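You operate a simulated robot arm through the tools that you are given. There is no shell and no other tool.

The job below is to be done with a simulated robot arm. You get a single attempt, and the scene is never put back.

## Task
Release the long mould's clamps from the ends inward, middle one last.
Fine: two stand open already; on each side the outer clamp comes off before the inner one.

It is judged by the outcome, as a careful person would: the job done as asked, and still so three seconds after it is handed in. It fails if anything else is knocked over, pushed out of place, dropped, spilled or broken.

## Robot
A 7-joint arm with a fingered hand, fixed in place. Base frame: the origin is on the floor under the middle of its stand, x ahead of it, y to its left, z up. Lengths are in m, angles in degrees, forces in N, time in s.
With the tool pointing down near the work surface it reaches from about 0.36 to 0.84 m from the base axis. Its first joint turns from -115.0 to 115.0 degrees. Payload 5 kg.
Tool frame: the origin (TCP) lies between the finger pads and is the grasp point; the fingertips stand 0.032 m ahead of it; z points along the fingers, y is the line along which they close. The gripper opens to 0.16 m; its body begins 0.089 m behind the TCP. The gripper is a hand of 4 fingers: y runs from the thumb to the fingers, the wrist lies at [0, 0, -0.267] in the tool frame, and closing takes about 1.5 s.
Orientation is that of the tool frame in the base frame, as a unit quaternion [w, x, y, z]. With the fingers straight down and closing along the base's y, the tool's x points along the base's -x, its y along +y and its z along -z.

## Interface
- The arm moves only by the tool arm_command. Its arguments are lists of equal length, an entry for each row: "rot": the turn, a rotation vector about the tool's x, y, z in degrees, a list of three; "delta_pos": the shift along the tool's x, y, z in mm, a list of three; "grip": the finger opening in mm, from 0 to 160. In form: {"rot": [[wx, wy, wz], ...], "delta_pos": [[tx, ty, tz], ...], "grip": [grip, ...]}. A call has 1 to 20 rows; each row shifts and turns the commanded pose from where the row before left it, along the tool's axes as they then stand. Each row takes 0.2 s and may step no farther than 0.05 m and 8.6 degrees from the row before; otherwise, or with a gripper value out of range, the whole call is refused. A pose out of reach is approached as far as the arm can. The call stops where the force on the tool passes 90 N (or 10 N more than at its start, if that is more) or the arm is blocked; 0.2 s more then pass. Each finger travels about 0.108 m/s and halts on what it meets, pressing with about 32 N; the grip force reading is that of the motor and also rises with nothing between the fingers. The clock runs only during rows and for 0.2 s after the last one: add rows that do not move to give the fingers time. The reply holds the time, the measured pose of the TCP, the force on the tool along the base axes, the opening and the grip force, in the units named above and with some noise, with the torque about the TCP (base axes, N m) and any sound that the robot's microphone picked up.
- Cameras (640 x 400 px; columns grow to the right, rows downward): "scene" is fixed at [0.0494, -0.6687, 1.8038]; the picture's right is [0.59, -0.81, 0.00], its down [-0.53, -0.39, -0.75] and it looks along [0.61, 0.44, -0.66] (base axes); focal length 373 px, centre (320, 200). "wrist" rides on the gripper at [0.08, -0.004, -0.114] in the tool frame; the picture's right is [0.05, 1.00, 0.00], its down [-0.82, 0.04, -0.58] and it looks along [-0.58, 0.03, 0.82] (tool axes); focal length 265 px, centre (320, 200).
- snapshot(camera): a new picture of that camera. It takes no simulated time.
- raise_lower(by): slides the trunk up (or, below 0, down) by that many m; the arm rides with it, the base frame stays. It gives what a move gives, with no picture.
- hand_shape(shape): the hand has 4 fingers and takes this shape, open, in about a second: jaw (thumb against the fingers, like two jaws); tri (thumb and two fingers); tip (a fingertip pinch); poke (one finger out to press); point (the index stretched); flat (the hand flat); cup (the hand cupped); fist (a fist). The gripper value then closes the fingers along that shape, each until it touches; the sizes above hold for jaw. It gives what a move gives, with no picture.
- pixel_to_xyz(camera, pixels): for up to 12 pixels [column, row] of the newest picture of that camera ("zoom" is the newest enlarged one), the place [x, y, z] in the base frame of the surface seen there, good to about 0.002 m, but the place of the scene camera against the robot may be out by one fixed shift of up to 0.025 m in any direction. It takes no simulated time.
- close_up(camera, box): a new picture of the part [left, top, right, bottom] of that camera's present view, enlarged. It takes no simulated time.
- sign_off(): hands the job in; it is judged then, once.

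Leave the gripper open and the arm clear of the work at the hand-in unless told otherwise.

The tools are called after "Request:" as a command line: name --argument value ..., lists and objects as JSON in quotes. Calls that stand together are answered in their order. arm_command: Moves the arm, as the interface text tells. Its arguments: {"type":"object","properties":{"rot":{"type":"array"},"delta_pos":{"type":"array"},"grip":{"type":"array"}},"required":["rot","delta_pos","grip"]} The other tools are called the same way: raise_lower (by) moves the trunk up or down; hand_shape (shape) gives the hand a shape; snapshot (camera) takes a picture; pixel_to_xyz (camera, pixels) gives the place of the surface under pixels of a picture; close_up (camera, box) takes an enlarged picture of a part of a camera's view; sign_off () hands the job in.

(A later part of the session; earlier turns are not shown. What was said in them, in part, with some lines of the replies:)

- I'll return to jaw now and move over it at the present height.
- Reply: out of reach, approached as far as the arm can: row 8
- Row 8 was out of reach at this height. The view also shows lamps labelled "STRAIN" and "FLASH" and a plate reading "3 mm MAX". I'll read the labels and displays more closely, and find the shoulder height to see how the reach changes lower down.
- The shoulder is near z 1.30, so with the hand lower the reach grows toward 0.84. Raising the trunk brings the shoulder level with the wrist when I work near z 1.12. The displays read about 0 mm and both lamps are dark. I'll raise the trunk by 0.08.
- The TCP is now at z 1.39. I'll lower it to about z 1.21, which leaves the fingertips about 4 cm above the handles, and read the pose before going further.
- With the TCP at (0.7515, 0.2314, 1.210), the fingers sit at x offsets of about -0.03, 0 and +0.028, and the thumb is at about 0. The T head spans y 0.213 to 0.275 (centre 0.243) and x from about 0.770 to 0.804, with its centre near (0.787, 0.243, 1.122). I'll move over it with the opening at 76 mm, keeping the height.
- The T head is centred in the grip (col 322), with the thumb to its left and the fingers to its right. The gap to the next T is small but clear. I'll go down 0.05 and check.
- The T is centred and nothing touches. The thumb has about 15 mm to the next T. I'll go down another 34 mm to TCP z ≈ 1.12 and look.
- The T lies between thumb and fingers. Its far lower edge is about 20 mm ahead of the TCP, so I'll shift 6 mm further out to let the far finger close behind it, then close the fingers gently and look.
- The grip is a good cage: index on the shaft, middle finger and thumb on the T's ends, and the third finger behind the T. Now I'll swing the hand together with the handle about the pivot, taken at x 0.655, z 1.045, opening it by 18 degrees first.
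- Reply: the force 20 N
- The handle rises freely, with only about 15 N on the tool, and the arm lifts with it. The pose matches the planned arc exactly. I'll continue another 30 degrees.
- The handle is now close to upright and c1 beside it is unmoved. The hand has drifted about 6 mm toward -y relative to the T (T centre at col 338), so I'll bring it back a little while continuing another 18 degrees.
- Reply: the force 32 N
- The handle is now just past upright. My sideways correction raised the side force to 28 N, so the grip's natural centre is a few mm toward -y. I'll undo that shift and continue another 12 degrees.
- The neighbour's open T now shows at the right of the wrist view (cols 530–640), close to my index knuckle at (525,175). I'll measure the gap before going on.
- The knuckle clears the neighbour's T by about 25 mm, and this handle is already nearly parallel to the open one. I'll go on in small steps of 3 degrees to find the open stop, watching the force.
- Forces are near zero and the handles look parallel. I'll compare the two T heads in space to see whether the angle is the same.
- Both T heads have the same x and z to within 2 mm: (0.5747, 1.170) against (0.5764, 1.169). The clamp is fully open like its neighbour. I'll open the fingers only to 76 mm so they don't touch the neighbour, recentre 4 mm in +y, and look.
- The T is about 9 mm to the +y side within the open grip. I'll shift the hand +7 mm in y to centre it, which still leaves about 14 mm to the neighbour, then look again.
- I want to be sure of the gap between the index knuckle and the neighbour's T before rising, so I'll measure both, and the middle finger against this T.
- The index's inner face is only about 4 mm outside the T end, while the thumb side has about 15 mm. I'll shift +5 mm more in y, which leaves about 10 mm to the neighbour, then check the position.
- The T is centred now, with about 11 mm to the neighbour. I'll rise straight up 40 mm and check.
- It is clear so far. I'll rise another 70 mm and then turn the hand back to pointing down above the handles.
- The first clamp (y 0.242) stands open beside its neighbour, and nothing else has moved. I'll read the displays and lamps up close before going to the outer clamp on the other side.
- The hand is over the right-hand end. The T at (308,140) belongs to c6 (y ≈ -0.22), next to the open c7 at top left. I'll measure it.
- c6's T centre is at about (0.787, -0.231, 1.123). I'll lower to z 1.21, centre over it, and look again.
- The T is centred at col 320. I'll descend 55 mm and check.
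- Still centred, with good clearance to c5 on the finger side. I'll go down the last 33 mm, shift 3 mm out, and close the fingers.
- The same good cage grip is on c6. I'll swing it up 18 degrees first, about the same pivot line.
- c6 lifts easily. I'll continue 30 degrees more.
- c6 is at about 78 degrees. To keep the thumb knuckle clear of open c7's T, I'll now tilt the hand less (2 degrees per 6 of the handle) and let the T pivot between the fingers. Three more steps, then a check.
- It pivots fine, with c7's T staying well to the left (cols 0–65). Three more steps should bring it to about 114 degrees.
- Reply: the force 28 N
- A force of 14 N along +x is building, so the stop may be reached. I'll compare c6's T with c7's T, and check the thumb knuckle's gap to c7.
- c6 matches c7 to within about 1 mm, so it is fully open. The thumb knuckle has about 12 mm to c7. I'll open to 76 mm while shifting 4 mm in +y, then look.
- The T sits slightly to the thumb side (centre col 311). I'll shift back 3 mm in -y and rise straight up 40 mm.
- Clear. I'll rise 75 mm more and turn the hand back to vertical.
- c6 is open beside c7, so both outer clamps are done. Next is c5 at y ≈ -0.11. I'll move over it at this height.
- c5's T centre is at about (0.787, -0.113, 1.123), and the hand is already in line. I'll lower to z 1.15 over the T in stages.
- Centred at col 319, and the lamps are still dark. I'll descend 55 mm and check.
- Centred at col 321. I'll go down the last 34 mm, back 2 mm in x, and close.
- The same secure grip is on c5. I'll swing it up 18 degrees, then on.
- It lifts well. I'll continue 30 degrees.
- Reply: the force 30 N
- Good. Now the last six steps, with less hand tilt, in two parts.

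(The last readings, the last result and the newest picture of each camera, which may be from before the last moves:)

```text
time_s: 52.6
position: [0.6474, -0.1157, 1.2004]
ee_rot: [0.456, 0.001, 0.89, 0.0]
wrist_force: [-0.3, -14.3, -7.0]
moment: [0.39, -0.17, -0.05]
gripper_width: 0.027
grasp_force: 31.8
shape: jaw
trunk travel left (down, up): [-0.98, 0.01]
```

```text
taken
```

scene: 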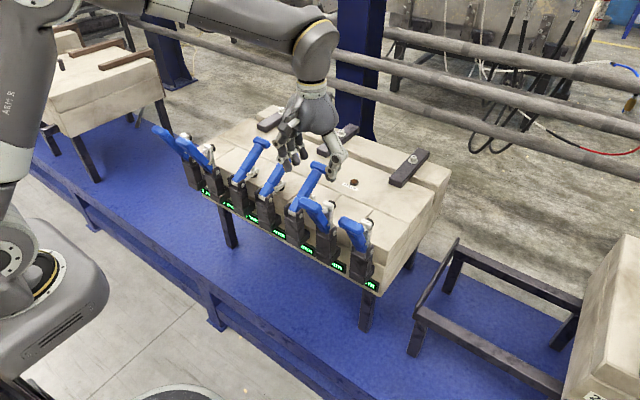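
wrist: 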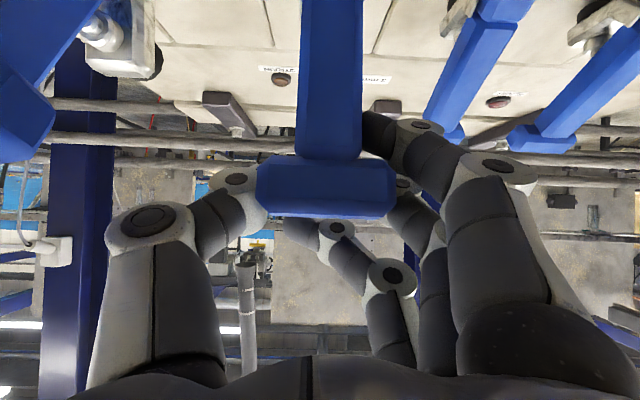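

The handle pivots as before, and c6's T stays clear at left. I'll do the last three steps.

Request:
arm_command --rot '[[0, -2, 0], [0, -2, 0], [0, -2, 0], [0, 0, 0]]' --delta_pos '[[11.5, 0, -11.7], [12.1, 0, -10.9], [12.9, 0, -9.9], [0, 0, 0]]' --grip '[0, 0, 0, 0]'

Request:
snapshot --camera "wrist"

Request:
pixel_to_xyz --camera "wrist" --pixels '[[325, 165], [325, 190], [70, 155], [70, 178], [330, 60], [330, 120], [95, 60], [85, 110], [112, 235], [135, 175]]'

```text
time_s: 53.6
position: [0.6004, -0.116, 1.1902]
ee_rot: [0.502, 0.0, 0.865, 0.0]
wrist_force: [11.8, -16.5, 6.8]
moment: [0.38, -0.36, 0.08]
gripper_width: 0.026
grasp_force: 32.1
shape: jaw
trunk travel left (down, up): [-0.98, 0.01]
```

```text
taken
```

wrist: 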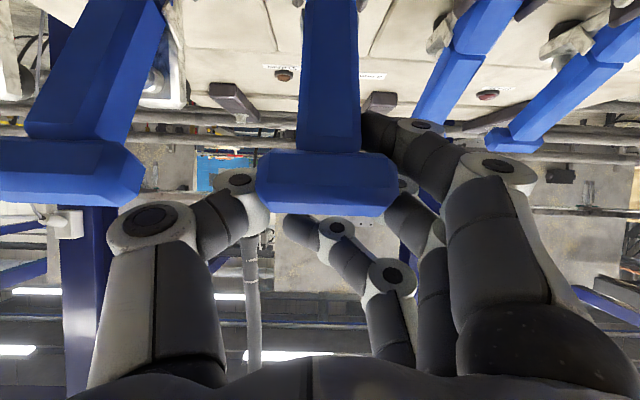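

```text
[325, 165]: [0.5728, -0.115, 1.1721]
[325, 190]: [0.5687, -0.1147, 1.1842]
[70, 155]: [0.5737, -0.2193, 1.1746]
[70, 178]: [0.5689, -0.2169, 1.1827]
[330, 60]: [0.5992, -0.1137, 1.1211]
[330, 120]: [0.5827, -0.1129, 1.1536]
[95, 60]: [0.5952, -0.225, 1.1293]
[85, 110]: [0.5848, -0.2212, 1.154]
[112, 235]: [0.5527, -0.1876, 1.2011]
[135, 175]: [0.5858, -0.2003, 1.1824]
```

c5 matches open c6 to within 1–2 mm, so it is fully open. I'll release to 76 mm with a 2 mm shift in +y and look.

Request:
arm_command --rot '[[0, 0, 0], [0, 0, 0], [0, 0, 0], [0, 0, 0]]' --delta_pos '[[0, 1, 0], [0, 1, 0], [0, 0, 0], [0, 0, 0]]' --grip '[50, 64, 76, 76]'

Request:
snapshot --camera "wrist"

```text
time_s: 54.6
position: [0.5984, -0.1107, 1.1877]
ee_rot: [0.499, 0.0, 0.866, 0.0]
wrist_force: [0.3, 0.1, -0.6]
moment: [0.01, 0.01, -0.01]
gripper_width: 0.0751
grasp_force: 0.0
shape: jaw
trunk travel left (down, up): [-0.98, 0.01]
```

```text
taken
```

wrist: 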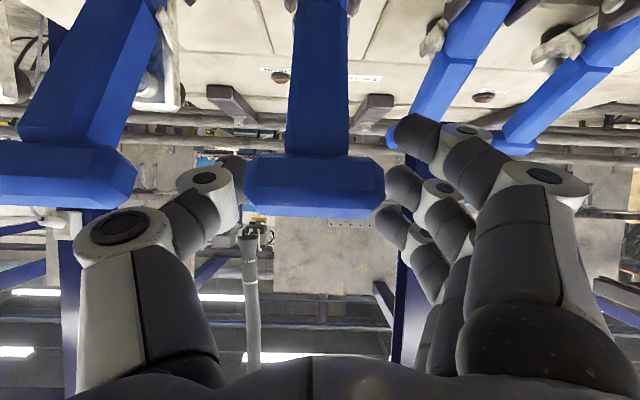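

Nearly centred (col 315). I'll shift back 1.5 mm and rise 40 mm.

Request:
arm_command --rot '[[0, 0, 0], [0, 0, 0], [0, 0, 0], [0, 0, 0]]' --delta_pos '[[0, -1.5, 0], [-17.3, 0, -10], [-17.3, 0, -10], [0, 0, 0]]' --grip '[76, 76, 76, 76]'

Request:
snapshot --camera "wrist"

```text
time_s: 55.6
position: [0.5964, -0.1131, 1.2291]
ee_rot: [0.5, -0.001, 0.866, 0.001]
wrist_force: [0.3, -1.4, -0.2]
moment: [-0.01, -0.01, 0.0]
gripper_width: 0.0751
grasp_force: 0.1
shape: jaw
trunk travel left (down, up): [-0.98, 0.01]
```

```text
taken
```

wrist: 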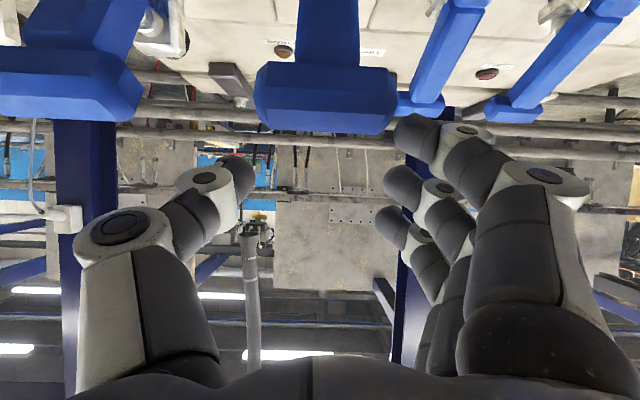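

Clear. I'll rise 78 mm more and turn back to vertical.

Request:
arm_command --rot '[[0, 0, 0], [0, 0, 0], [0, 0, 0], [0, 7.5, 0], [0, 7.5, 0], [0, 7.5, 0], [0, 7.5, 0], [0, 7.5, 0], [0, 7.5, 0], [0, 7.5, 0], [0, 7.5, 0], [0, 0, 0]]' --delta_pos '[[-22.5, 0, -13], [-22.5, 0, -13], [-22.5, 0, -13], [0, 0, 0], [0, 0, 0], [0, 0, 0], [0, 0, 0], [0, 0, 0], [0, 0, 0], [0, 0, 0], [0, 0, 0], [0, 0, 0]]' --grip '[76, 76, 76, 76, 76, 76, 76, 76, 76, 76, 76, 76]'

Request:
snapshot --camera "scene"

Request:
close_up --camera "scene" --box '[230, 130, 400, 300]'

```text
time_s: 58.2
position: [0.5979, -0.1109, 1.3073]
ee_rot: [0.026, -0.003, 1.0, 0.005]
wrist_force: [-0.8, -0.1, -0.3]
moment: [0.0, -0.02, 0.01]
gripper_width: 0.0752
grasp_force: 0.0
shape: jaw
out of reach, approached as far as the arm can: row 6
trunk travel left (down, up): [-0.98, 0.01]
```

```text
taken
```

scene: 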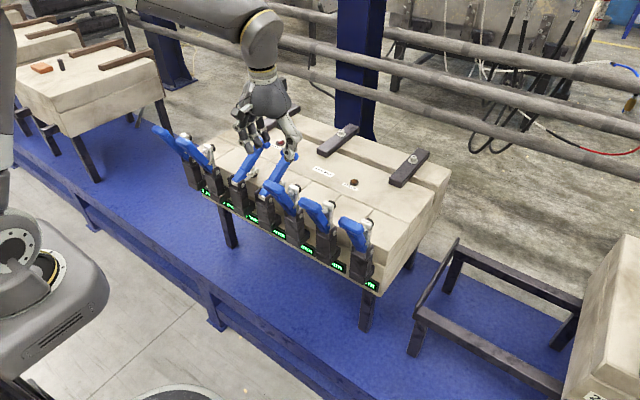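

```text
2.35 times, centred on (315, 215) of scene
```

zoom: 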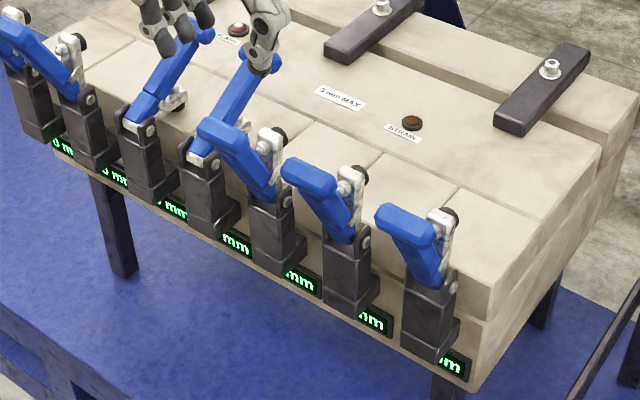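

c5, c6 and c7 are open on the right; c3 and the middle c4 remain. The wrist is about 3 degrees off vertical because one turning row was cut short. I'll correct that and move over c3 at y ≈ 0.12.

Request:
arm_command --rot '[[0.6, 3, 0.3], [0, 0, 0], [0, 0, 0], [0, 0, 0], [0, 0, 0], [0, 0, 0], [0, 0, 0], [0, 0, 0]]' --delta_pos '[[0, 0, 0], [-24.5, 39, 0], [-24.5, 39, 0], [-24.5, 39, 0], [-24.5, 39, 0], [-24.5, 39, 0], [-24.5, 38, 0], [0, 0, 0]]' --grip '[76, 76, 76, 76, 76, 76, 76, 76]'

Request:
snapshot --camera "wrist"

```text
time_s: 60.0
position: [0.7447, 0.1239, 1.3083]
ee_rot: [0.001, -0.002, 1.0, 0.001]
wrist_force: [0.1, 0.4, -0.2]
moment: [0.03, -0.02, -0.02]
gripper_width: 0.0755
grasp_force: 0.1
shape: jaw
trunk travel left (down, up): [-0.98, 0.01]
```

```text
taken
```

wrist: 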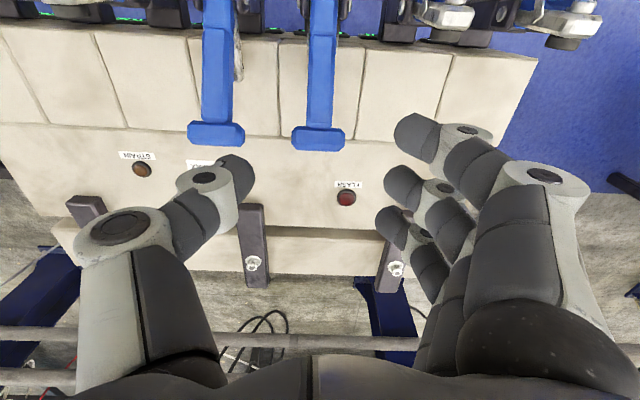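

c3's T (col 319) is right in line, with the middle clamp c4 at col 216. I'll lower to z ≈ 1.207 over the T and measure.

Request:
arm_command --rot '[[0, 0, 0], [0, 0, 0], [0, 0, 0], [0, 0, 0], [0, 0, 0], [0, 0, 0]]' --delta_pos '[[0, 0, 34], [0, 0, 34], [0, 0, 34], [-25, 0, 0], [-24, 0, 0], [0, 0, 0]]' --grip '[76, 76, 76, 76, 76, 76]'

Request:
snapshot --camera "wrist"

Request:
pixel_to_xyz --camera "wrist" --pixels '[[320, 125], [285, 128], [355, 130], [320, 138], [322, 60], [190, 125]]'

```text
time_s: 61.4
position: [0.7921, 0.1232, 1.2034]
ee_rot: [-0.001, -0.002, 1.0, -0.001]
wrist_force: [0.0, 0.1, 0.0]
moment: [-0.04, -0.01, 0.02]
gripper_width: 0.0756
grasp_force: 0.1
shape: jaw
trunk travel left (down, up): [-0.98, 0.01]
```

```text
taken
```

wrist: 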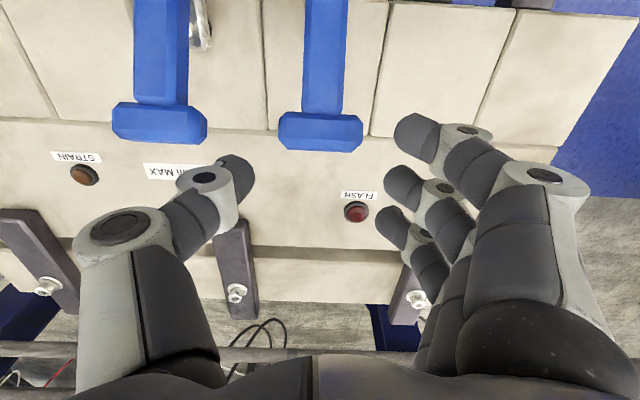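

```text
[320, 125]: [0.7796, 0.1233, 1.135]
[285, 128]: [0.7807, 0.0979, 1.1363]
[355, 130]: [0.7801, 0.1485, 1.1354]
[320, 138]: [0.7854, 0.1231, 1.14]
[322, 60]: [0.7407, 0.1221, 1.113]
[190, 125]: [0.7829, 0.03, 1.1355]
```

Centred. I'll descend 52 mm and check the thumb's gap to c4.

Request:
arm_command --rot '[[0, 0, 0], [0, 0, 0], [0, 0, 0], [0, 0, 0], [0, 0, 0]]' --delta_pos '[[-2.5, 0, 15], [0, 0, 15], [0, 0, 15], [0, 0, 7], [0, 0, 0]]' --grip '[76, 76, 76, 76, 76]'

Request:
snapshot --camera "wrist"

```text
time_s: 62.6
position: [0.7972, 0.1251, 1.1522]
ee_rot: [0.0, -0.002, 1.0, 0.0]
wrist_force: [0.1, 0.3, -0.5]
moment: [0.0, 0.0, -0.01]
gripper_width: 0.0754
grasp_force: 0.1
shape: jaw
trunk travel left (down, up): [-0.98, 0.01]
```

```text
taken
```

wrist: 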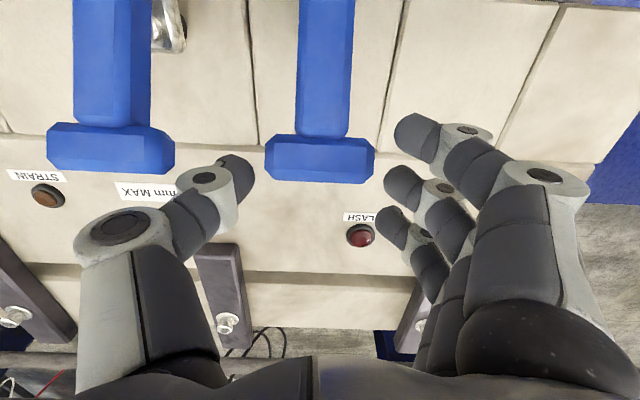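

The T is centred at col 320, and c4's T edge at col 175 stays clear of the thumb. I'll go down 34 mm, back 2 mm, and close.

Request:
arm_command --rot '[[0, 0, 0], [0, 0, 0], [0, 0, 0], [0, 0, 0], [0, 0, 0], [0, 0, 0], [0, 0, 0], [0, 0, 0], [0, 0, 0]]' --delta_pos '[[2, 0, 11], [0, 0, 11], [0, 0, 12], [0, 0, 0], [0, 0, 0], [0, 0, 0], [0, 0, 0], [0, 0, 0], [0, 0, 0]]' --grip '[76, 76, 76, 76, 40, 20, 0, 0, 0]'

Request:
snapshot --camera "wrist"

Request:
close_up --camera "scene" --box '[190, 90, 340, 205]'

```text
time_s: 64.6
position: [0.7942, 0.1222, 1.1178]
ee_rot: [-0.001, -0.001, 1.0, -0.001]
wrist_force: [0.5, -7.8, -6.0]
moment: [0.35, 0.1, -0.36]
gripper_width: 0.0301
grasp_force: 32.3
shape: jaw
trunk travel left (down, up): [-0.98, 0.01]
```

```text
taken
```

wrist: 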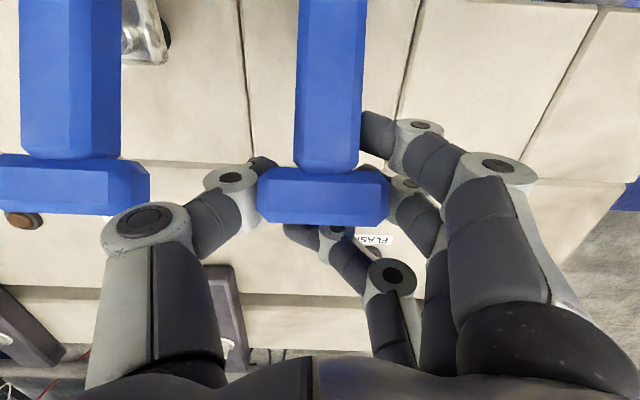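

```text
3.48 times, centred on (265, 148) of scene
```

zoom: 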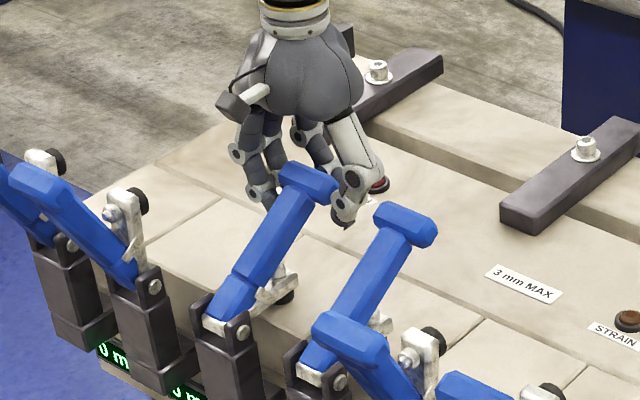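

c3 is gripped the same way. I'll swing up 18 degrees.

Request:
arm_command --rot '[[0, -6, 0], [0, -6, 0], [0, -6, 0], [0, 0, 0]]' --delta_pos '[[8.35, 0, -14.15], [8.35, 0, -14.15], [8.35, 0, -14.15], [0, 0, 0]]' --grip '[0, 0, 0, 0]'

Request:
close_up --camera "scene" --box '[180, 90, 340, 210]'

```text
time_s: 65.6
position: [0.7643, 0.1228, 1.1569]
ee_rot: [0.156, -0.003, 0.988, 0.0]
wrist_force: [-14.5, -9.4, -6.8]
moment: [0.44, 0.3, -0.47]
gripper_width: 0.0297
grasp_force: 32.1
shape: jaw
trunk travel left (down, up): [-0.98, 0.01]
```

```text
3.33 times, centred on (260, 150) of scene
```

zoom: 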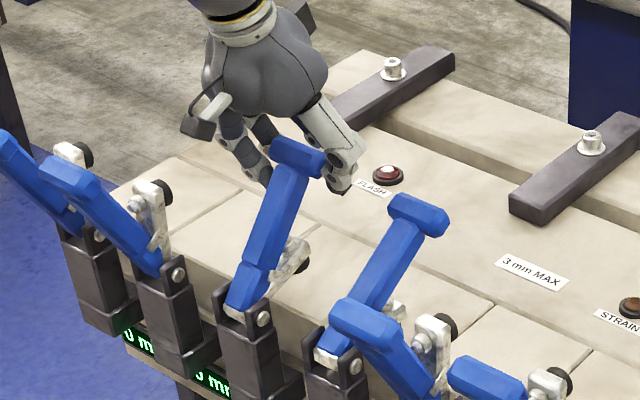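

c3 lifts normally and c4 stays closed. I'll continue 30 degrees.

Request:
arm_command --rot '[[0, -6, 0], [0, -6, 0], [0, -6, 0], [0, -6, 0], [0, -6, 0], [0, 0, 0]]' --delta_pos '[[8.35, 0, -14.15], [8.35, 0, -14.15], [8.35, 0, -14.15], [8.35, 0, -14.15], [8.35, 0, -14.15], [0, 0, 0]]' --grip '[0, 0, 0, 0, 0, 0]'

Request:
snapshot --camera "wrist"

Request:
close_up --camera "scene" --box '[170, 80, 340, 210]'

```text
time_s: 67.0
position: [0.6945, 0.1226, 1.197]
ee_rot: [0.406, -0.001, 0.914, 0.001]
wrist_force: [-4.7, -9.9, -4.5]
moment: [0.2, 0.39, 0.28]
gripper_width: 0.0282
grasp_force: 32.3
shape: jaw
trunk travel left (down, up): [-0.98, 0.01]
```

```text
taken
```

wrist: 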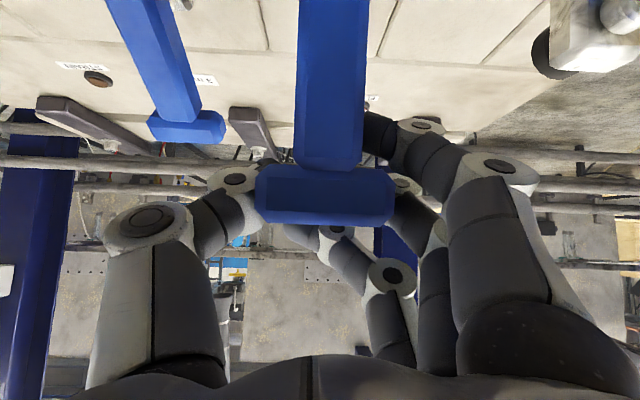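

```text
3.08 times, centred on (255, 145) of scene
```

zoom: 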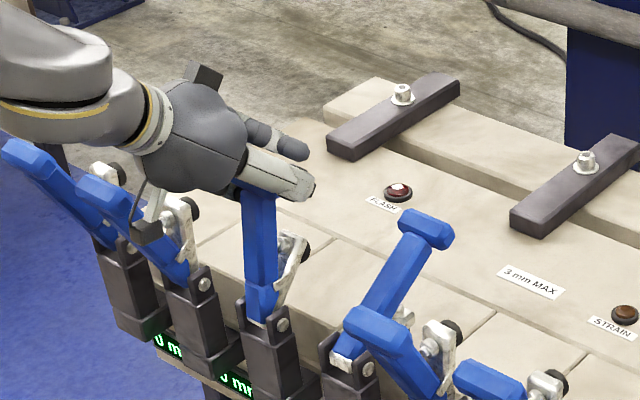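

The forearm and wrist camera are well clear of c2's handle in space: camera at y 0.12, c2 from y 0.21. I'll do three steps with less tilt.

Request:
arm_command --rot '[[0, -2, 0], [0, -2, 0], [0, -2, 0], [0, 0, 0]]' --delta_pos '[[8.8, 0, -13.8], [9.7, 0, -13.1], [10.6, 0, -12.6], [0, 0, 0]]' --grip '[0, 0, 0, 0]'

Request:
snapshot --camera "wrist"

```text
time_s: 68.0
position: [0.646, 0.1205, 1.2009]
ee_rot: [0.454, 0.0, 0.891, 0.0]
wrist_force: [0.8, -12.8, -0.6]
moment: [0.53, -0.37, -0.17]
gripper_width: 0.0264
grasp_force: 32.1
shape: jaw
trunk travel left (down, up): [-0.98, 0.01]
```

```text
taken
```

wrist: 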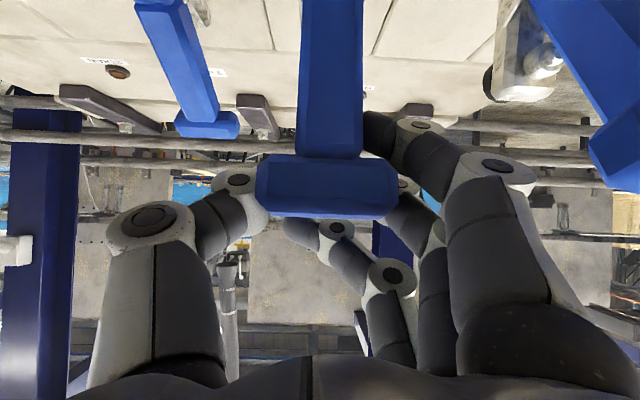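

c2's T appears at the right (cols 590–640), clear of the index knuckle. I'll do the last three steps.

Request:
arm_command --rot '[[0, -2, 0], [0, -2, 0], [0, -2, 0], [0, 0, 0]]' --delta_pos '[[11.5, 0, -11.7], [12.1, 0, -10.9], [12.9, 0, -9.9], [0, 0, 0]]' --grip '[0, 0, 0, 0]'

Request:
snapshot --camera "wrist"

Request:
pixel_to_xyz --camera "wrist" --pixels '[[325, 165], [325, 190], [590, 165], [590, 185], [330, 60], [330, 120], [560, 60], [580, 110], [530, 170], [525, 180]]'

```text
time_s: 69.0
position: [0.6027, 0.1216, 1.1902]
ee_rot: [0.503, 0.0, 0.865, 0.001]
wrist_force: [26.2, -14.8, 21.4]
moment: [0.12, -0.23, 0.35]
gripper_width: 0.0248
grasp_force: 32.1
shape: jaw
trunk travel left (down, up): [-0.98, 0.01]
```

```text
taken
```

wrist: 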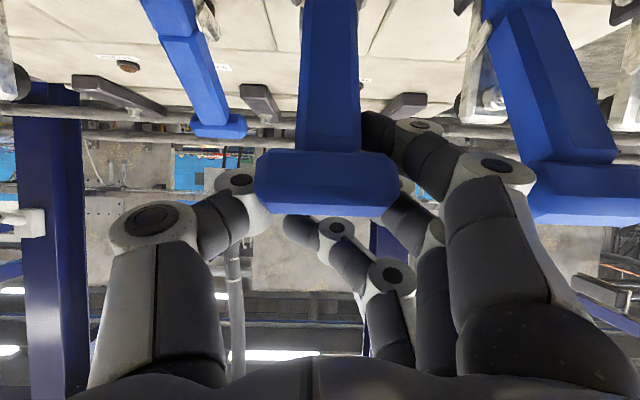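

```text
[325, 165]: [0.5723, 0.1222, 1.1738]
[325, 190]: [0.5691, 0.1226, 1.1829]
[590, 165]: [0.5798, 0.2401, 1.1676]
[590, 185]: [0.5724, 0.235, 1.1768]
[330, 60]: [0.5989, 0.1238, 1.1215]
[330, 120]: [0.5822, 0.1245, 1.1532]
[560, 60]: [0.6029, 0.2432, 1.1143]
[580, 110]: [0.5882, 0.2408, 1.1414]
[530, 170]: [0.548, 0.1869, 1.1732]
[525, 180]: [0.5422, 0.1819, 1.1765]
```

c3's shaft and T match open c2, and the tool feels 26 N from the stop, so it is fully open. I'll release to 76 mm.

Request:
arm_command --rot '[[0, 0, 0], [0, 0, 0], [0, 0, 0], [0, 0, 0]]' --delta_pos '[[0, 0, 0], [0, 0, 0], [0, 0, 0], [0, 0, 0]]' --grip '[50, 64, 76, 76]'

Request:
snapshot --camera "wrist"

```text
time_s: 70.0
position: [0.5977, 0.1242, 1.1877]
ee_rot: [0.5, -0.002, 0.866, 0.0]
wrist_force: [0.3, -0.4, 0.1]
moment: [-0.03, 0.02, -0.01]
gripper_width: 0.0751
grasp_force: 0.0
shape: jaw
trunk travel left (down, up): [-0.98, 0.01]
```

```text
taken
```

wrist: 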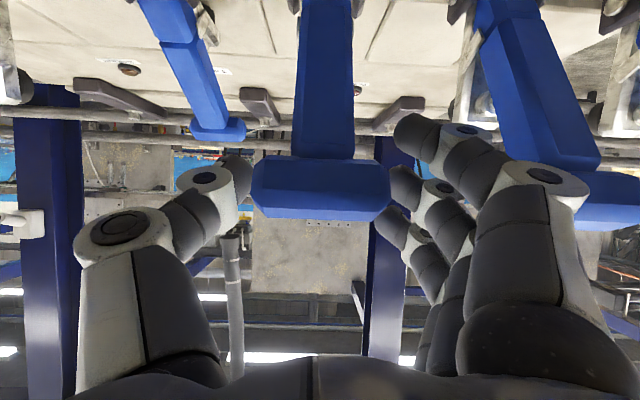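

The T is centred (col 320) and free. I'll rise 40 mm.

Request:
arm_command --rot '[[0, 0, 0], [0, 0, 0], [0, 0, 0]]' --delta_pos '[[-17.3, 0, -10], [-17.3, 0, -10], [0, 0, 0]]' --grip '[76, 76, 76]'

Request:
snapshot --camera "wrist"

```text
time_s: 70.8
position: [0.5976, 0.124, 1.2279]
ee_rot: [0.5, -0.002, 0.866, 0.0]
wrist_force: [0.0, 0.5, 0.2]
moment: [0.02, -0.02, -0.01]
gripper_width: 0.075
grasp_force: 0.1
shape: jaw
trunk travel left (down, up): [-0.98, 0.01]
```

```text
taken
```

wrist: 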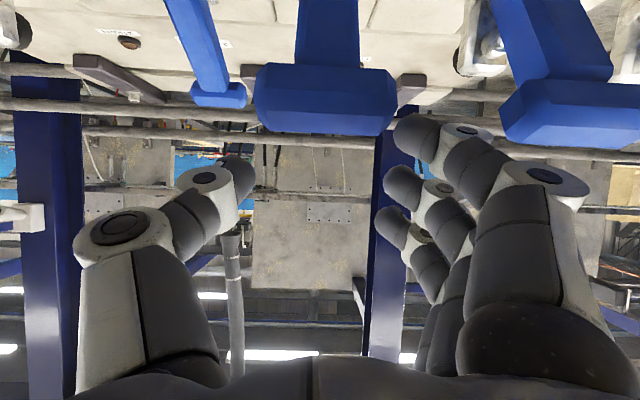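

Clear. I'll rise 78 mm more and turn to vertical, drifting 80 mm outward so the arm is not cramped.

Request:
arm_command --rot '[[0, 0, 0], [0, 0, 0], [0, 0, 0], [0, 7.5, 0], [0, 7.5, 0], [0, 7.5, 0], [0, 7.5, 0], [0, 7.5, 0], [0, 7.5, 0], [0, 7.5, 0], [0, 7.5, 0], [0, 0, 0]]' --delta_pos '[[-22.5, 0, -13], [-22.5, 0, -13], [-22.5, 0, -13], [-5, 0, 8.7], [-6.1, 0, 7.9], [-7.1, 0, 7.1], [-7.9, 0, 6.1], [-8.7, 0, 5], [-9.2, 0, 3.8], [-9.7, 0, 2.6], [-9.9, 0, 1.3], [0, 0, 0]]' --grip '[76, 76, 76, 76, 76, 76, 76, 76, 76, 76, 76, 76]'

Request:
snapshot --camera "scene"

Request:
snapshot --camera "wrist"

```text
time_s: 73.4
position: [0.6774, 0.1246, 1.3076]
ee_rot: [0.0, -0.001, 1.0, 0.0]
wrist_force: [-0.5, 0.4, -0.1]
moment: [-0.03, -0.06, 0.0]
gripper_width: 0.076
grasp_force: 0.0
shape: jaw
trunk travel left (down, up): [-0.98, 0.01]
```

```text
taken
```

scene: 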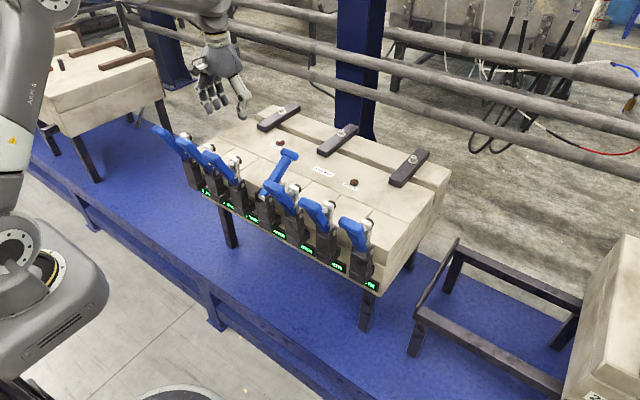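

```text
taken
```

wrist: 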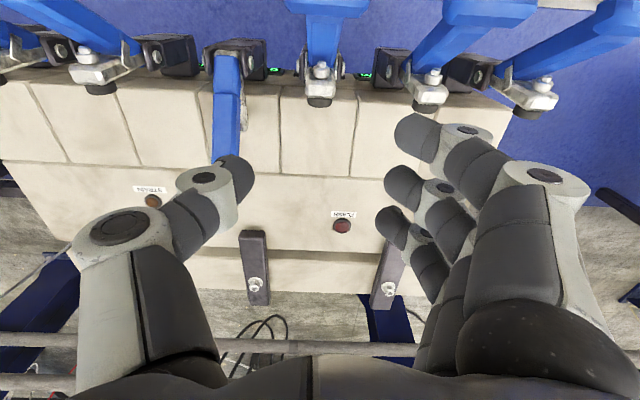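

All clamps are open but the middle one, c4. I'll move over c4 at y ≈ 0.006.

Request:
arm_command --rot '[[0, 0, 0], [0, 0, 0], [0, 0, 0], [0, 0, 0]]' --delta_pos '[[-22.5, -40, 0], [-22.5, -40, 0], [-22.5, -39, 0], [0, 0, 0]]' --grip '[76, 76, 76, 76]'

Request:
snapshot --camera "wrist"

Request:
pixel_to_xyz --camera "wrist" --pixels '[[320, 140], [300, 140], [340, 142], [320, 147], [322, 80], [323, 30]]'

```text
time_s: 74.4
position: [0.7476, 0.0074, 1.3087]
ee_rot: [0.0, -0.003, 1.0, -0.001]
wrist_force: [0.5, 0.3, 0.6]
moment: [-0.07, -0.04, 0.01]
gripper_width: 0.0757
grasp_force: 0.1
shape: jaw
trunk travel left (down, up): [-0.98, 0.01]
```

```text
taken
```

wrist: 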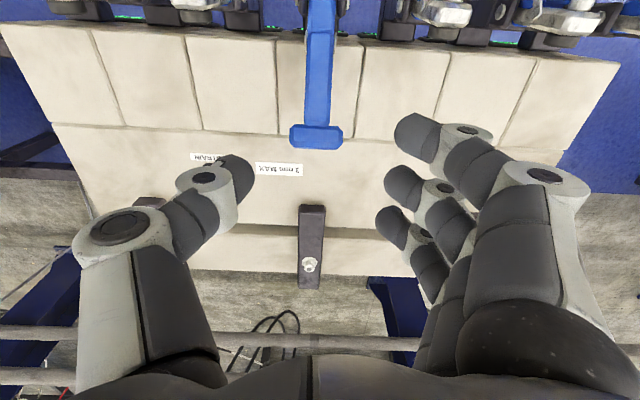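

```text
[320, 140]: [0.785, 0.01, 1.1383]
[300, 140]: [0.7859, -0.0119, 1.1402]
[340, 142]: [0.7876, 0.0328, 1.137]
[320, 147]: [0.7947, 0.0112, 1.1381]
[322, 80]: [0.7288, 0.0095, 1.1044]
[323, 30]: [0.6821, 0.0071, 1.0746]
```

c4's T centre is at about (0.788, 0.007, 1.123). I'll lower to z ≈ 1.207 over the T.

Request:
arm_command --rot '[[0, 0, 0.3], [0, 0, 0], [0, 0, 0], [0, 0, 0], [0, 0, 0], [0, 0, 0]]' --delta_pos '[[0, 0, 34], [0, 0, 34], [0, 0, 34], [-23, 0, 0], [-23, 0, 0], [0, 0, 0]]' --grip '[76, 76, 76, 76, 76, 76]'

Request:
snapshot --camera "wrist"

```text
time_s: 75.8
position: [0.7924, 0.0055, 1.205]
ee_rot: [0.0, 0.002, 1.0, 0.0]
wrist_force: [0.0, -0.3, -0.5]
moment: [0.0, -0.04, -0.01]
gripper_width: 0.0758
grasp_force: 0.0
shape: jaw
trunk travel left (down, up): [-0.98, 0.01]
```

```text
taken
```

wrist: 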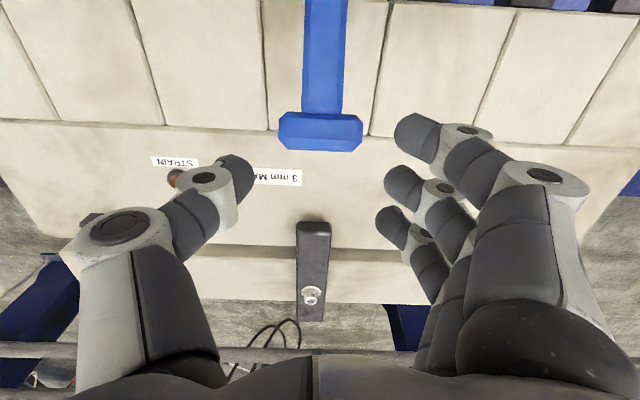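

Centred at col 320, with both neighbours out of the way. I'll descend 87 mm to the grip height and close.

Request:
arm_command --rot '[[0, 0, 0], [0, 0, 0], [0, 0, 0], [0, 0, 0], [0, 0, 0], [0, 0, 0], [0, 0, 0], [0, 0, 0]]' --delta_pos '[[-2, 0, 15], [0, 0, 15], [0, 0, 15], [0, 0, 15], [0, 0, 15], [0, 0, 12], [0, 0, 0], [0, 0, 0]]' --grip '[76, 76, 76, 76, 76, 76, 76, 76]'

Request:
snapshot --camera "wrist"

```text
time_s: 77.6
position: [0.7957, 0.0061, 1.1179]
ee_rot: [0.0, 0.001, 1.0, 0.0]
wrist_force: [0.1, 0.2, 0.2]
moment: [-0.01, 0.0, 0.01]
gripper_width: 0.076
grasp_force: 0.1
shape: jaw
trunk travel left (down, up): [-0.98, 0.01]
```

```text
taken
```

wrist: 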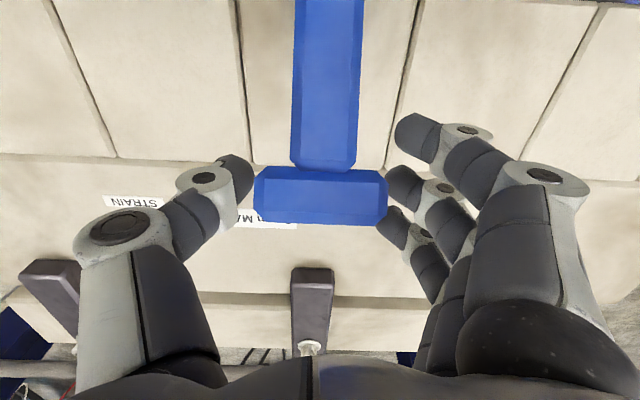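

The T sits between thumb and fingers as before. I'll close on it.

Request:
arm_command --rot '[[0, 0, 0], [0, 0, 0], [0, 0, 0], [0, 0, 0], [0, 0, 0]]' --delta_pos '[[0, 0, 0], [0, 0, 0], [0, 0, 0], [0, 0, 0], [0, 0, 0]]' --grip '[40, 20, 0, 0, 0]'

Request:
snapshot --camera "wrist"

Request:
close_up --camera "scene" --box '[210, 90, 370, 210]'

```text
time_s: 78.8
position: [0.7948, 0.0042, 1.116]
ee_rot: [-0.001, 0.001, 1.0, 0.0]
wrist_force: [1.3, -8.2, -6.9]
moment: [0.43, 0.13, -0.34]
gripper_width: 0.028
grasp_force: 32.0
shape: jaw
trunk travel left (down, up): [-0.98, 0.01]
```

```text
taken
```

wrist: 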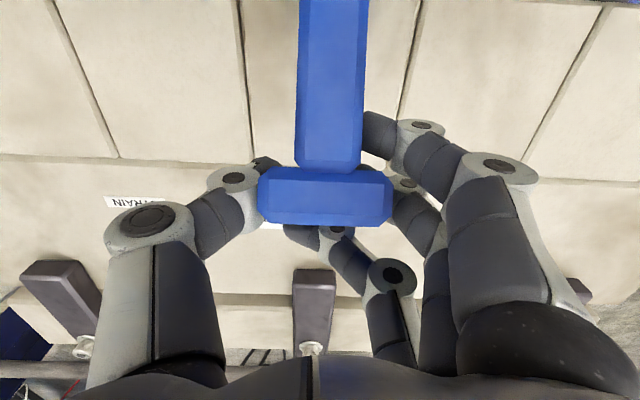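

```text
3.33 times, centred on (290, 150) of scene
```

zoom: 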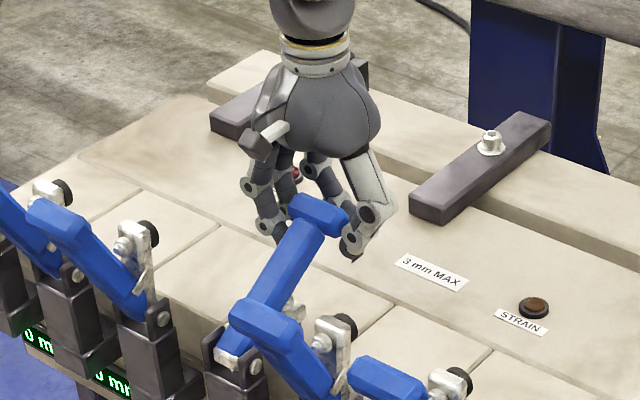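

The middle clamp is gripped, and all others are open, so it can now come off. I'll swing up 18 degrees.

Request:
arm_command --rot '[[0, -6, 0], [0, -6, 0], [0, -6, 0], [0, 0, 0]]' --delta_pos '[[8.3, 0, -14.2], [8.3, 0, -14.2], [8.3, 0, -14.2], [0, 0, 0]]' --grip '[0, 0, 0, 0]'

Request:
close_up --camera "scene" --box '[210, 90, 370, 210]'

```text
time_s: 79.8
position: [0.7665, 0.0037, 1.1576]
ee_rot: [0.157, 0.002, 0.988, 0.0]
wrist_force: [-9.4, -9.3, -2.4]
moment: [0.55, 0.31, -0.41]
gripper_width: 0.0278
grasp_force: 31.6
shape: jaw
trunk travel left (down, up): [-0.98, 0.01]
```

```text
3.33 times, centred on (290, 150) of scene
```

zoom: 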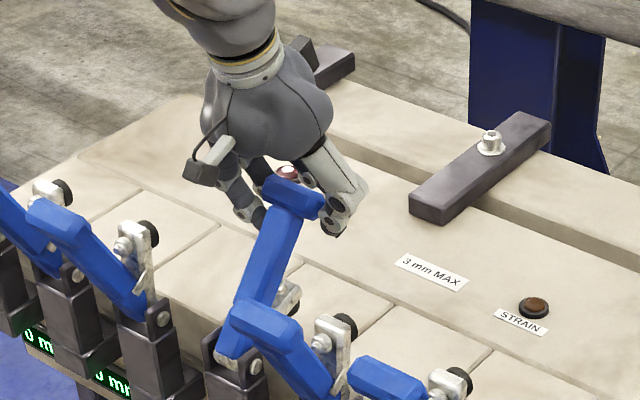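

It lifts normally. I'll continue 30 degrees.

Request:
arm_command --rot '[[0, -6, 0], [0, -6, 0], [0, -6, 0], [0, -6, 0], [0, -6, 0], [0, 0, 0]]' --delta_pos '[[8.4, 0, -14.2], [8.4, 0, -14.2], [8.4, 0, -14.2], [8.4, 0, -14.2], [8.4, 0, -14.2], [0, 0, 0]]' --grip '[0, 0, 0, 0, 0, 0]'

Request:
snapshot --camera "wrist"

Request:
close_up --camera "scene" --box '[200, 80, 370, 210]'

```text
time_s: 81.2
position: [0.6952, 0.0029, 1.1959]
ee_rot: [0.406, 0.002, 0.914, 0.0]
wrist_force: [-6.6, -13.7, -10.6]
moment: [0.59, 0.42, 0.0]
gripper_width: 0.0277
grasp_force: 31.8
shape: jaw
trunk travel left (down, up): [-0.98, 0.01]
```

```text
taken
```

wrist: 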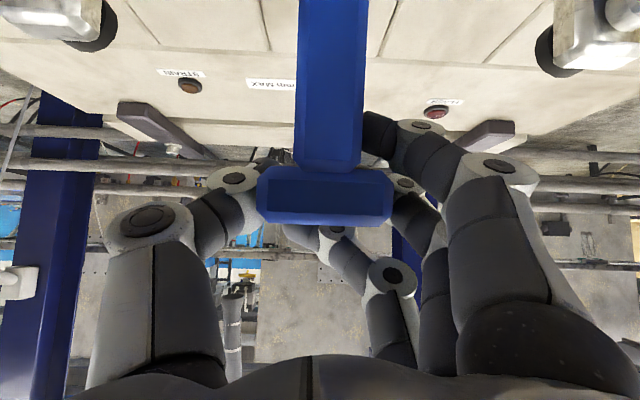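

```text
3.08 times, centred on (285, 145) of scene
```

zoom: 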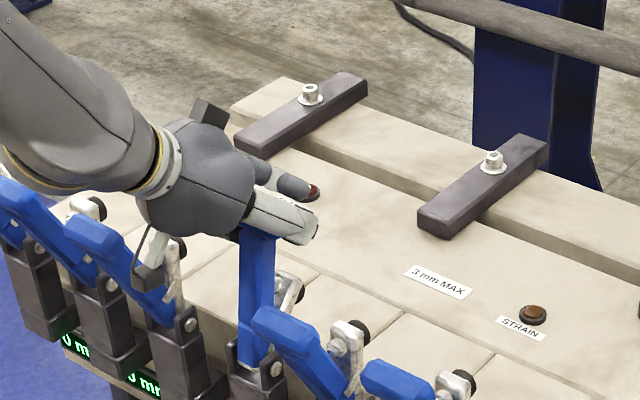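

Now three steps with only 1 degree of tilt each, so the knuckles stay above the neighbours' T heads.

Request:
arm_command --rot '[[0, -1, 0], [0, -1, 0], [0, -1, 0], [0, 0, 0]]' --delta_pos '[[8.9, 0.5, -13.7], [10, 0.5, -12.9], [11.2, 0, -12.1], [0, 0, 0]]' --grip '[0, 0, 0, 0]'

Request:
snapshot --camera "wrist"

```text
time_s: 82.2
position: [0.6469, 0.0035, 1.2001]
ee_rot: [0.43, 0.001, 0.903, 0.0]
wrist_force: [1.2, -18.0, 0.1]
moment: [0.43, -0.41, -0.14]
gripper_width: 0.0263
grasp_force: 31.8
shape: jaw
trunk travel left (down, up): [-0.98, 0.01]
```

```text
taken
```

wrist: 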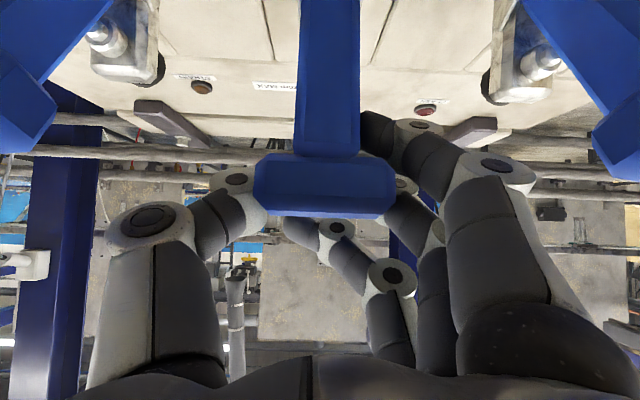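

The T heads of c5 (left) and c3 (right) are well clear. I'll do the last three steps.

Request:
arm_command --rot '[[0, -1, 0], [0, -1, 0], [0, -1, 0], [0, 0, 0]]' --delta_pos '[[12.2, 0, -11], [13.1, 0, -9.8], [13.9, 0, -8.6], [0, 0, 0]]' --grip '[0, 0, 0, 0]'

Request:
snapshot --camera "wrist"

Request:
pixel_to_xyz --camera "wrist" --pixels '[[325, 165], [325, 185], [70, 145], [70, 165], [330, 60], [330, 120], [95, 60], [580, 150], [565, 60], [110, 235], [525, 180], [600, 165]]'

```text
time_s: 83.2
position: [0.6031, 0.004, 1.1894]
ee_rot: [0.458, 0.002, 0.889, 0.0]
wrist_force: [20.9, -21.6, 22.4]
moment: [-0.05, -0.05, 0.49]
gripper_width: 0.0248
grasp_force: 32.0
shape: jaw
trunk travel left (down, up): [-0.98, 0.01]
```

```text
taken
```

wrist: 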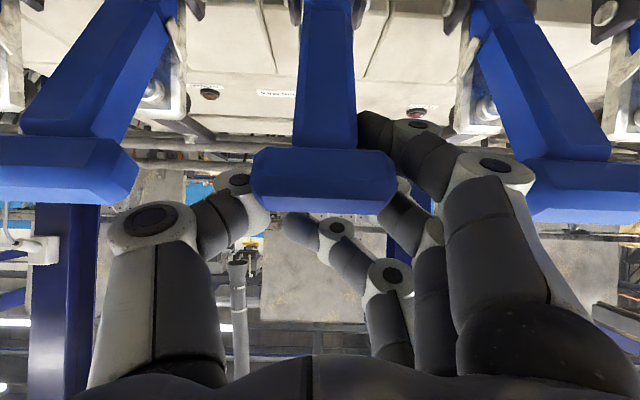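

```text
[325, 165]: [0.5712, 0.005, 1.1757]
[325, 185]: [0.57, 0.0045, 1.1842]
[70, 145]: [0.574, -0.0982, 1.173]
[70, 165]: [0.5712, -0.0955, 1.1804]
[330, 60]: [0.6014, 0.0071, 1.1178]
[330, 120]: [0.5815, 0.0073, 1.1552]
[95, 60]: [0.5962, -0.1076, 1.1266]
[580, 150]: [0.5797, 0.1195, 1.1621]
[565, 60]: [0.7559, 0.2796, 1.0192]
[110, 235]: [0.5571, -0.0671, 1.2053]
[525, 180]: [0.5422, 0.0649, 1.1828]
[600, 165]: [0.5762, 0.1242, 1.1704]
```

c4 lines up with c3 and c5 (T at x 0.571, z 1.176 against 0.574, 1.173), with the stop force felt. It is fully open. I'll release to 76 mm.

Request:
arm_command --rot '[[0, 0, 0], [0, 0, 0], [0, 0, 0], [0, 0, 0]]' --delta_pos '[[0, 0, 0], [0, 0, 0], [0, 0, 0], [0, 0, 0]]' --grip '[50, 64, 76, 76]'

Request:
snapshot --camera "wrist"

```text
time_s: 84.2
position: [0.5996, 0.0074, 1.1852]
ee_rot: [0.453, 0.001, 0.891, -0.001]
wrist_force: [0.4, 0.2, 0.2]
moment: [-0.02, -0.02, 0.0]
gripper_width: 0.0753
grasp_force: 0.0
shape: jaw
trunk travel left (down, up): [-0.98, 0.01]
```

```text
taken
```

wrist: 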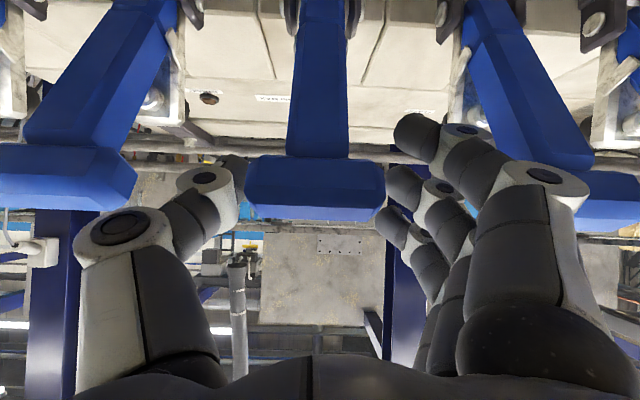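

The T is free (centre col 315). I'll shift 1 mm in -y and rise 40 mm.

Request:
arm_command --rot '[[0, 0, 0], [0, 0, 0], [0, 0, 0], [0, 0, 0]]' --delta_pos '[[0, -1.2, 0], [-16.2, 0, -11.8], [-16.2, 0, -11.8], [0, 0, 0]]' --grip '[76, 76, 76, 76]'

Request:
snapshot --camera "wrist"

```text
time_s: 85.2
position: [0.5987, 0.0049, 1.2277]
ee_rot: [0.454, 0.0, 0.891, -0.001]
wrist_force: [0.3, 0.6, 0.0]
moment: [-0.01, -0.01, 0.01]
gripper_width: 0.0754
grasp_force: 0.1
shape: jaw
trunk travel left (down, up): [-0.98, 0.01]
```

```text
taken
```

wrist: 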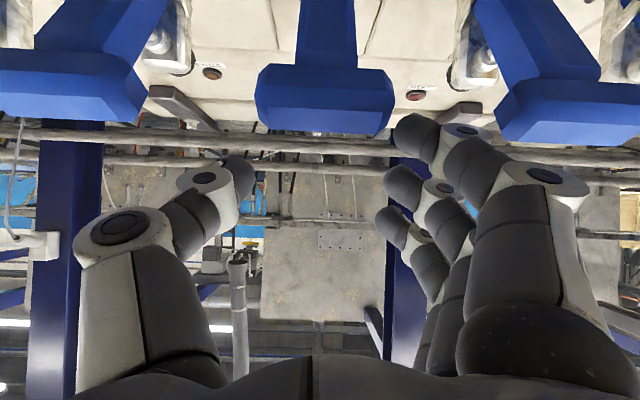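

Clear. I'll rise 100 mm more and turn to vertical above the work.

Request:
arm_command --rot '[[0, 0, 0], [0, 0, 0], [0, 0, 0], [0, 0, 0], [0, 6.75, 0], [0, 6.75, 0], [0, 6.75, 0], [0, 6.75, 0], [0, 6.75, 0], [0, 6.75, 0], [0, 6.75, 0], [0, 6.75, 0], [0, 0, 0]]' --delta_pos '[[-20.2, 0, -14.7], [-20.2, 0, -14.7], [-20.2, 0, -14.7], [-20.2, 0, -14.7], [-3.5, 0, 4.9], [-4.1, 0, 4.4], [-4.6, 0, 3.9], [-5, 0, 3.3], [-5.3, 0, 2.7], [-5.6, 0, 2.1], [-5.8, 0, 1.4], [-6, 0, 0.7], [0, 0, 0]]' --grip '[76, 76, 76, 76, 76, 76, 76, 76, 76, 76, 76, 76, 76]'

Request:
snapshot --camera "scene"

Request:
close_up --camera "scene" --box '[140, 110, 320, 245]'

Request:
close_up --camera "scene" --box '[240, 140, 420, 300]'

Request:
snapshot --camera "wrist"

```text
time_s: 86.6
position: [0.6096, 0.0142, 1.3274]
ee_rot: [0.346, -0.004, 0.938, 0.001]
wrist_force: [-0.6, -0.3, 0.0]
moment: [0.01, 0.02, -0.01]
gripper_width: 0.0759
grasp_force: 0.1
shape: jaw
trunk travel left (down, up): [-0.98, 0.01]
stopped in row 7: the arm was blocked; the commanded pose is now the measured one
```

```text
taken
```

scene: 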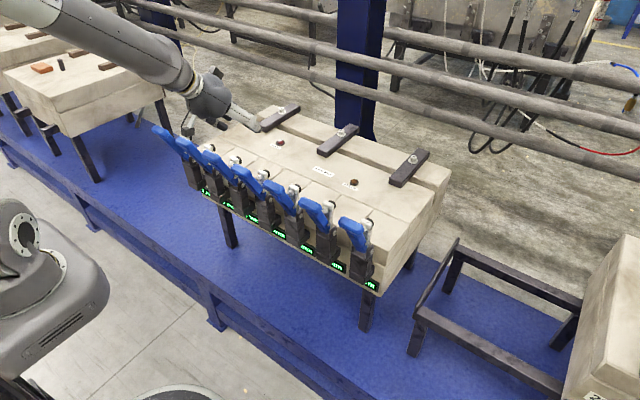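

```text
2.96 times, centred on (230, 178) of scene
```

zoom: 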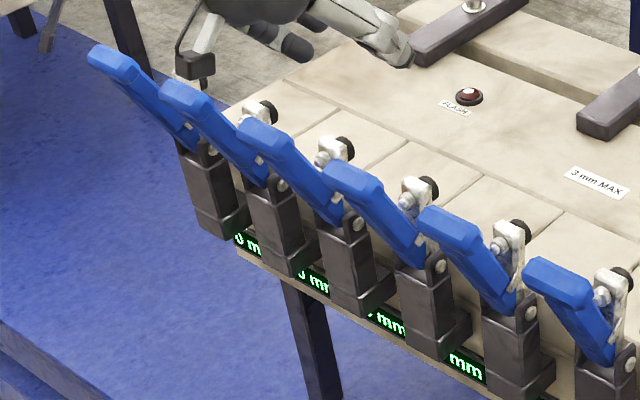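

```text
2.50 times, centred on (330, 220) of scene
```

zoom: 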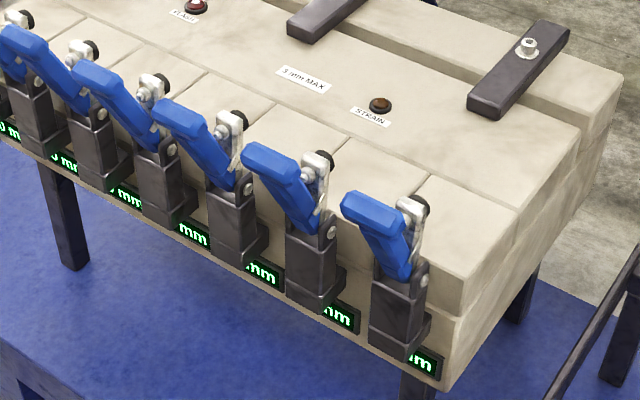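

```text
taken
```

wrist: 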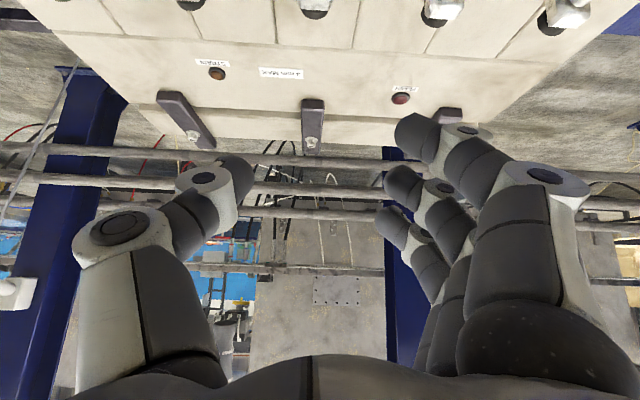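

All seven clamps now stand open, both lamps are dark and nothing else has moved. The last turn stopped in free air with zero force, which looks like a joint-motion limit rather than a contact. I'll finish turning upright in small steps while moving outward, and open the hand.

Request:
arm_command --rot '[[0, 0, 0], [0, 4, 0], [0, 4, 0], [0, 4, 0], [0, 4, 0], [0, 4, 0], [0, 4, 0], [0, 4, 0], [0, 4, 0], [0, 4, 0], [0, 4, 0], [0, 0, 0]]' --delta_pos '[[0, 0, -5], [-4, 0, 3], [-4, 0, 3], [-4, 0, 3], [-4, 0, 2], [-4, 0, 2], [-4, 0, 2], [-5, 0, 1], [-5, 0, 1], [-5, 0, 1], [-5, 0, 0], [0, 0, 0]]' --grip '[76, 76, 90, 100, 120, 140, 160, 160, 160, 160, 160, 160]'

Request:
snapshot --camera "wrist"

Request:
snapshot --camera "scene"

```text
time_s: 89.2
position: [0.6551, 0.0109, 1.3316]
ee_rot: [0.004, -0.002, 1.0, 0.0]
wrist_force: [0.7, 0.2, 0.4]
moment: [-0.01, -0.03, 0.0]
gripper_width: 0.16
grasp_force: 0.0
shape: jaw
trunk travel left (down, up): [-0.98, 0.01]
```

```text
taken
```

wrist: 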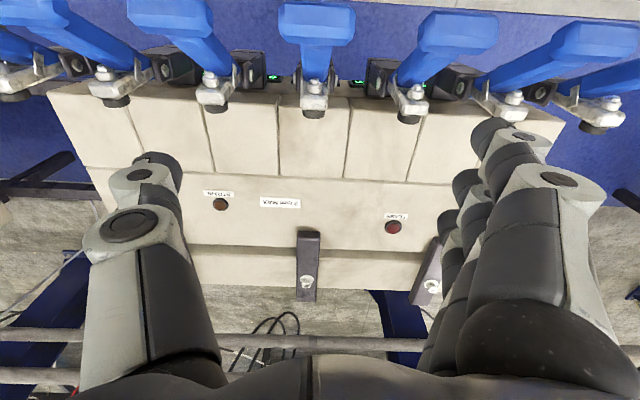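

```text
taken
```

scene: 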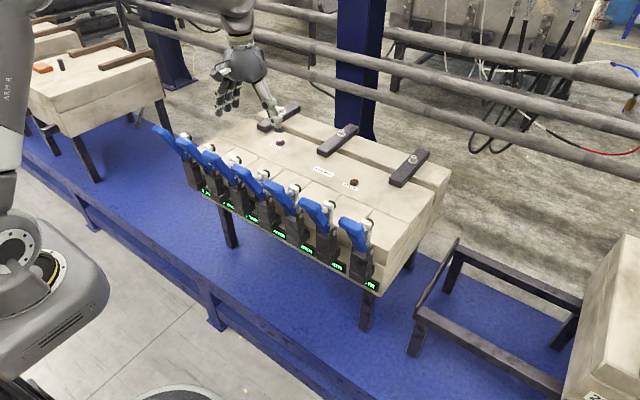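

The hand is upright, open and above everything. As a last check, I'll measure all seven handle ends in a fresh close-up.

Request:
close_up --camera "scene" --box '[140, 110, 400, 290]'

Request:
pixel_to_xyz --camera "scene" --pixels '[[156, 128], [181, 139], [208, 152], [237, 167], [269, 182], [304, 199], [342, 217]]'

```text
2.22 times, centred on (270, 200) of scene
```

zoom: 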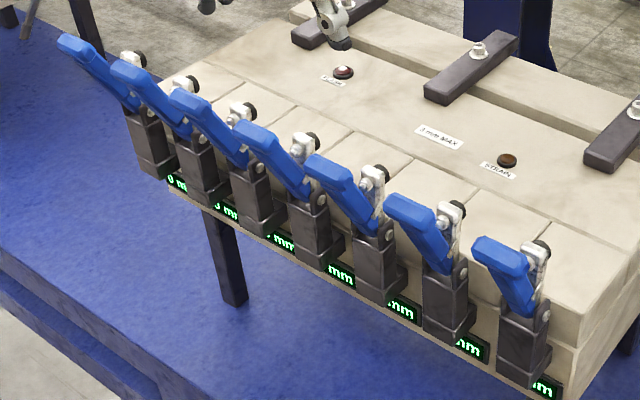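

```text
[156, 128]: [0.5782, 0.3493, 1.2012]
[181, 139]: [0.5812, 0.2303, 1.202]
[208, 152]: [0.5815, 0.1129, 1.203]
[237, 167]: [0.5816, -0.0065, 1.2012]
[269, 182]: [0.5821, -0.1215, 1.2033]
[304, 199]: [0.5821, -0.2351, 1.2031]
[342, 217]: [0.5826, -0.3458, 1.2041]
```

All seven handle ends lie on one line (x 0.578–0.583, z 1.201–1.204), so the five I released stand just as open as the two end ones. Both lamps are dark and the mould has not moved. The hand is open and clear, so I'll hand in.

Request:
sign_off

```text
The job is handed in.
```

All five closed clamps on the long mould are released, and I've handed the job in. I numbered the seven clamps from the left end, with 1 and 7 the two already open. The release order was 2, 6, 5, 3, then the middle one, 4, so each side's outer clamp came off before the inner one.

- **Clamps:** a final measurement put all seven handle ends in line, so the five I released stand as far open as the two end ones.
- **Surroundings:** nothing was knocked or moved that I could see, and the STRAIN and FLASH lamps looked dark throughout.
- **Arm:** near the end it stopped once in mid-air while turning back upright. It felt no force, so I took it as a joint limit and finished the turn in smaller steps.

The hand is open and above the work.
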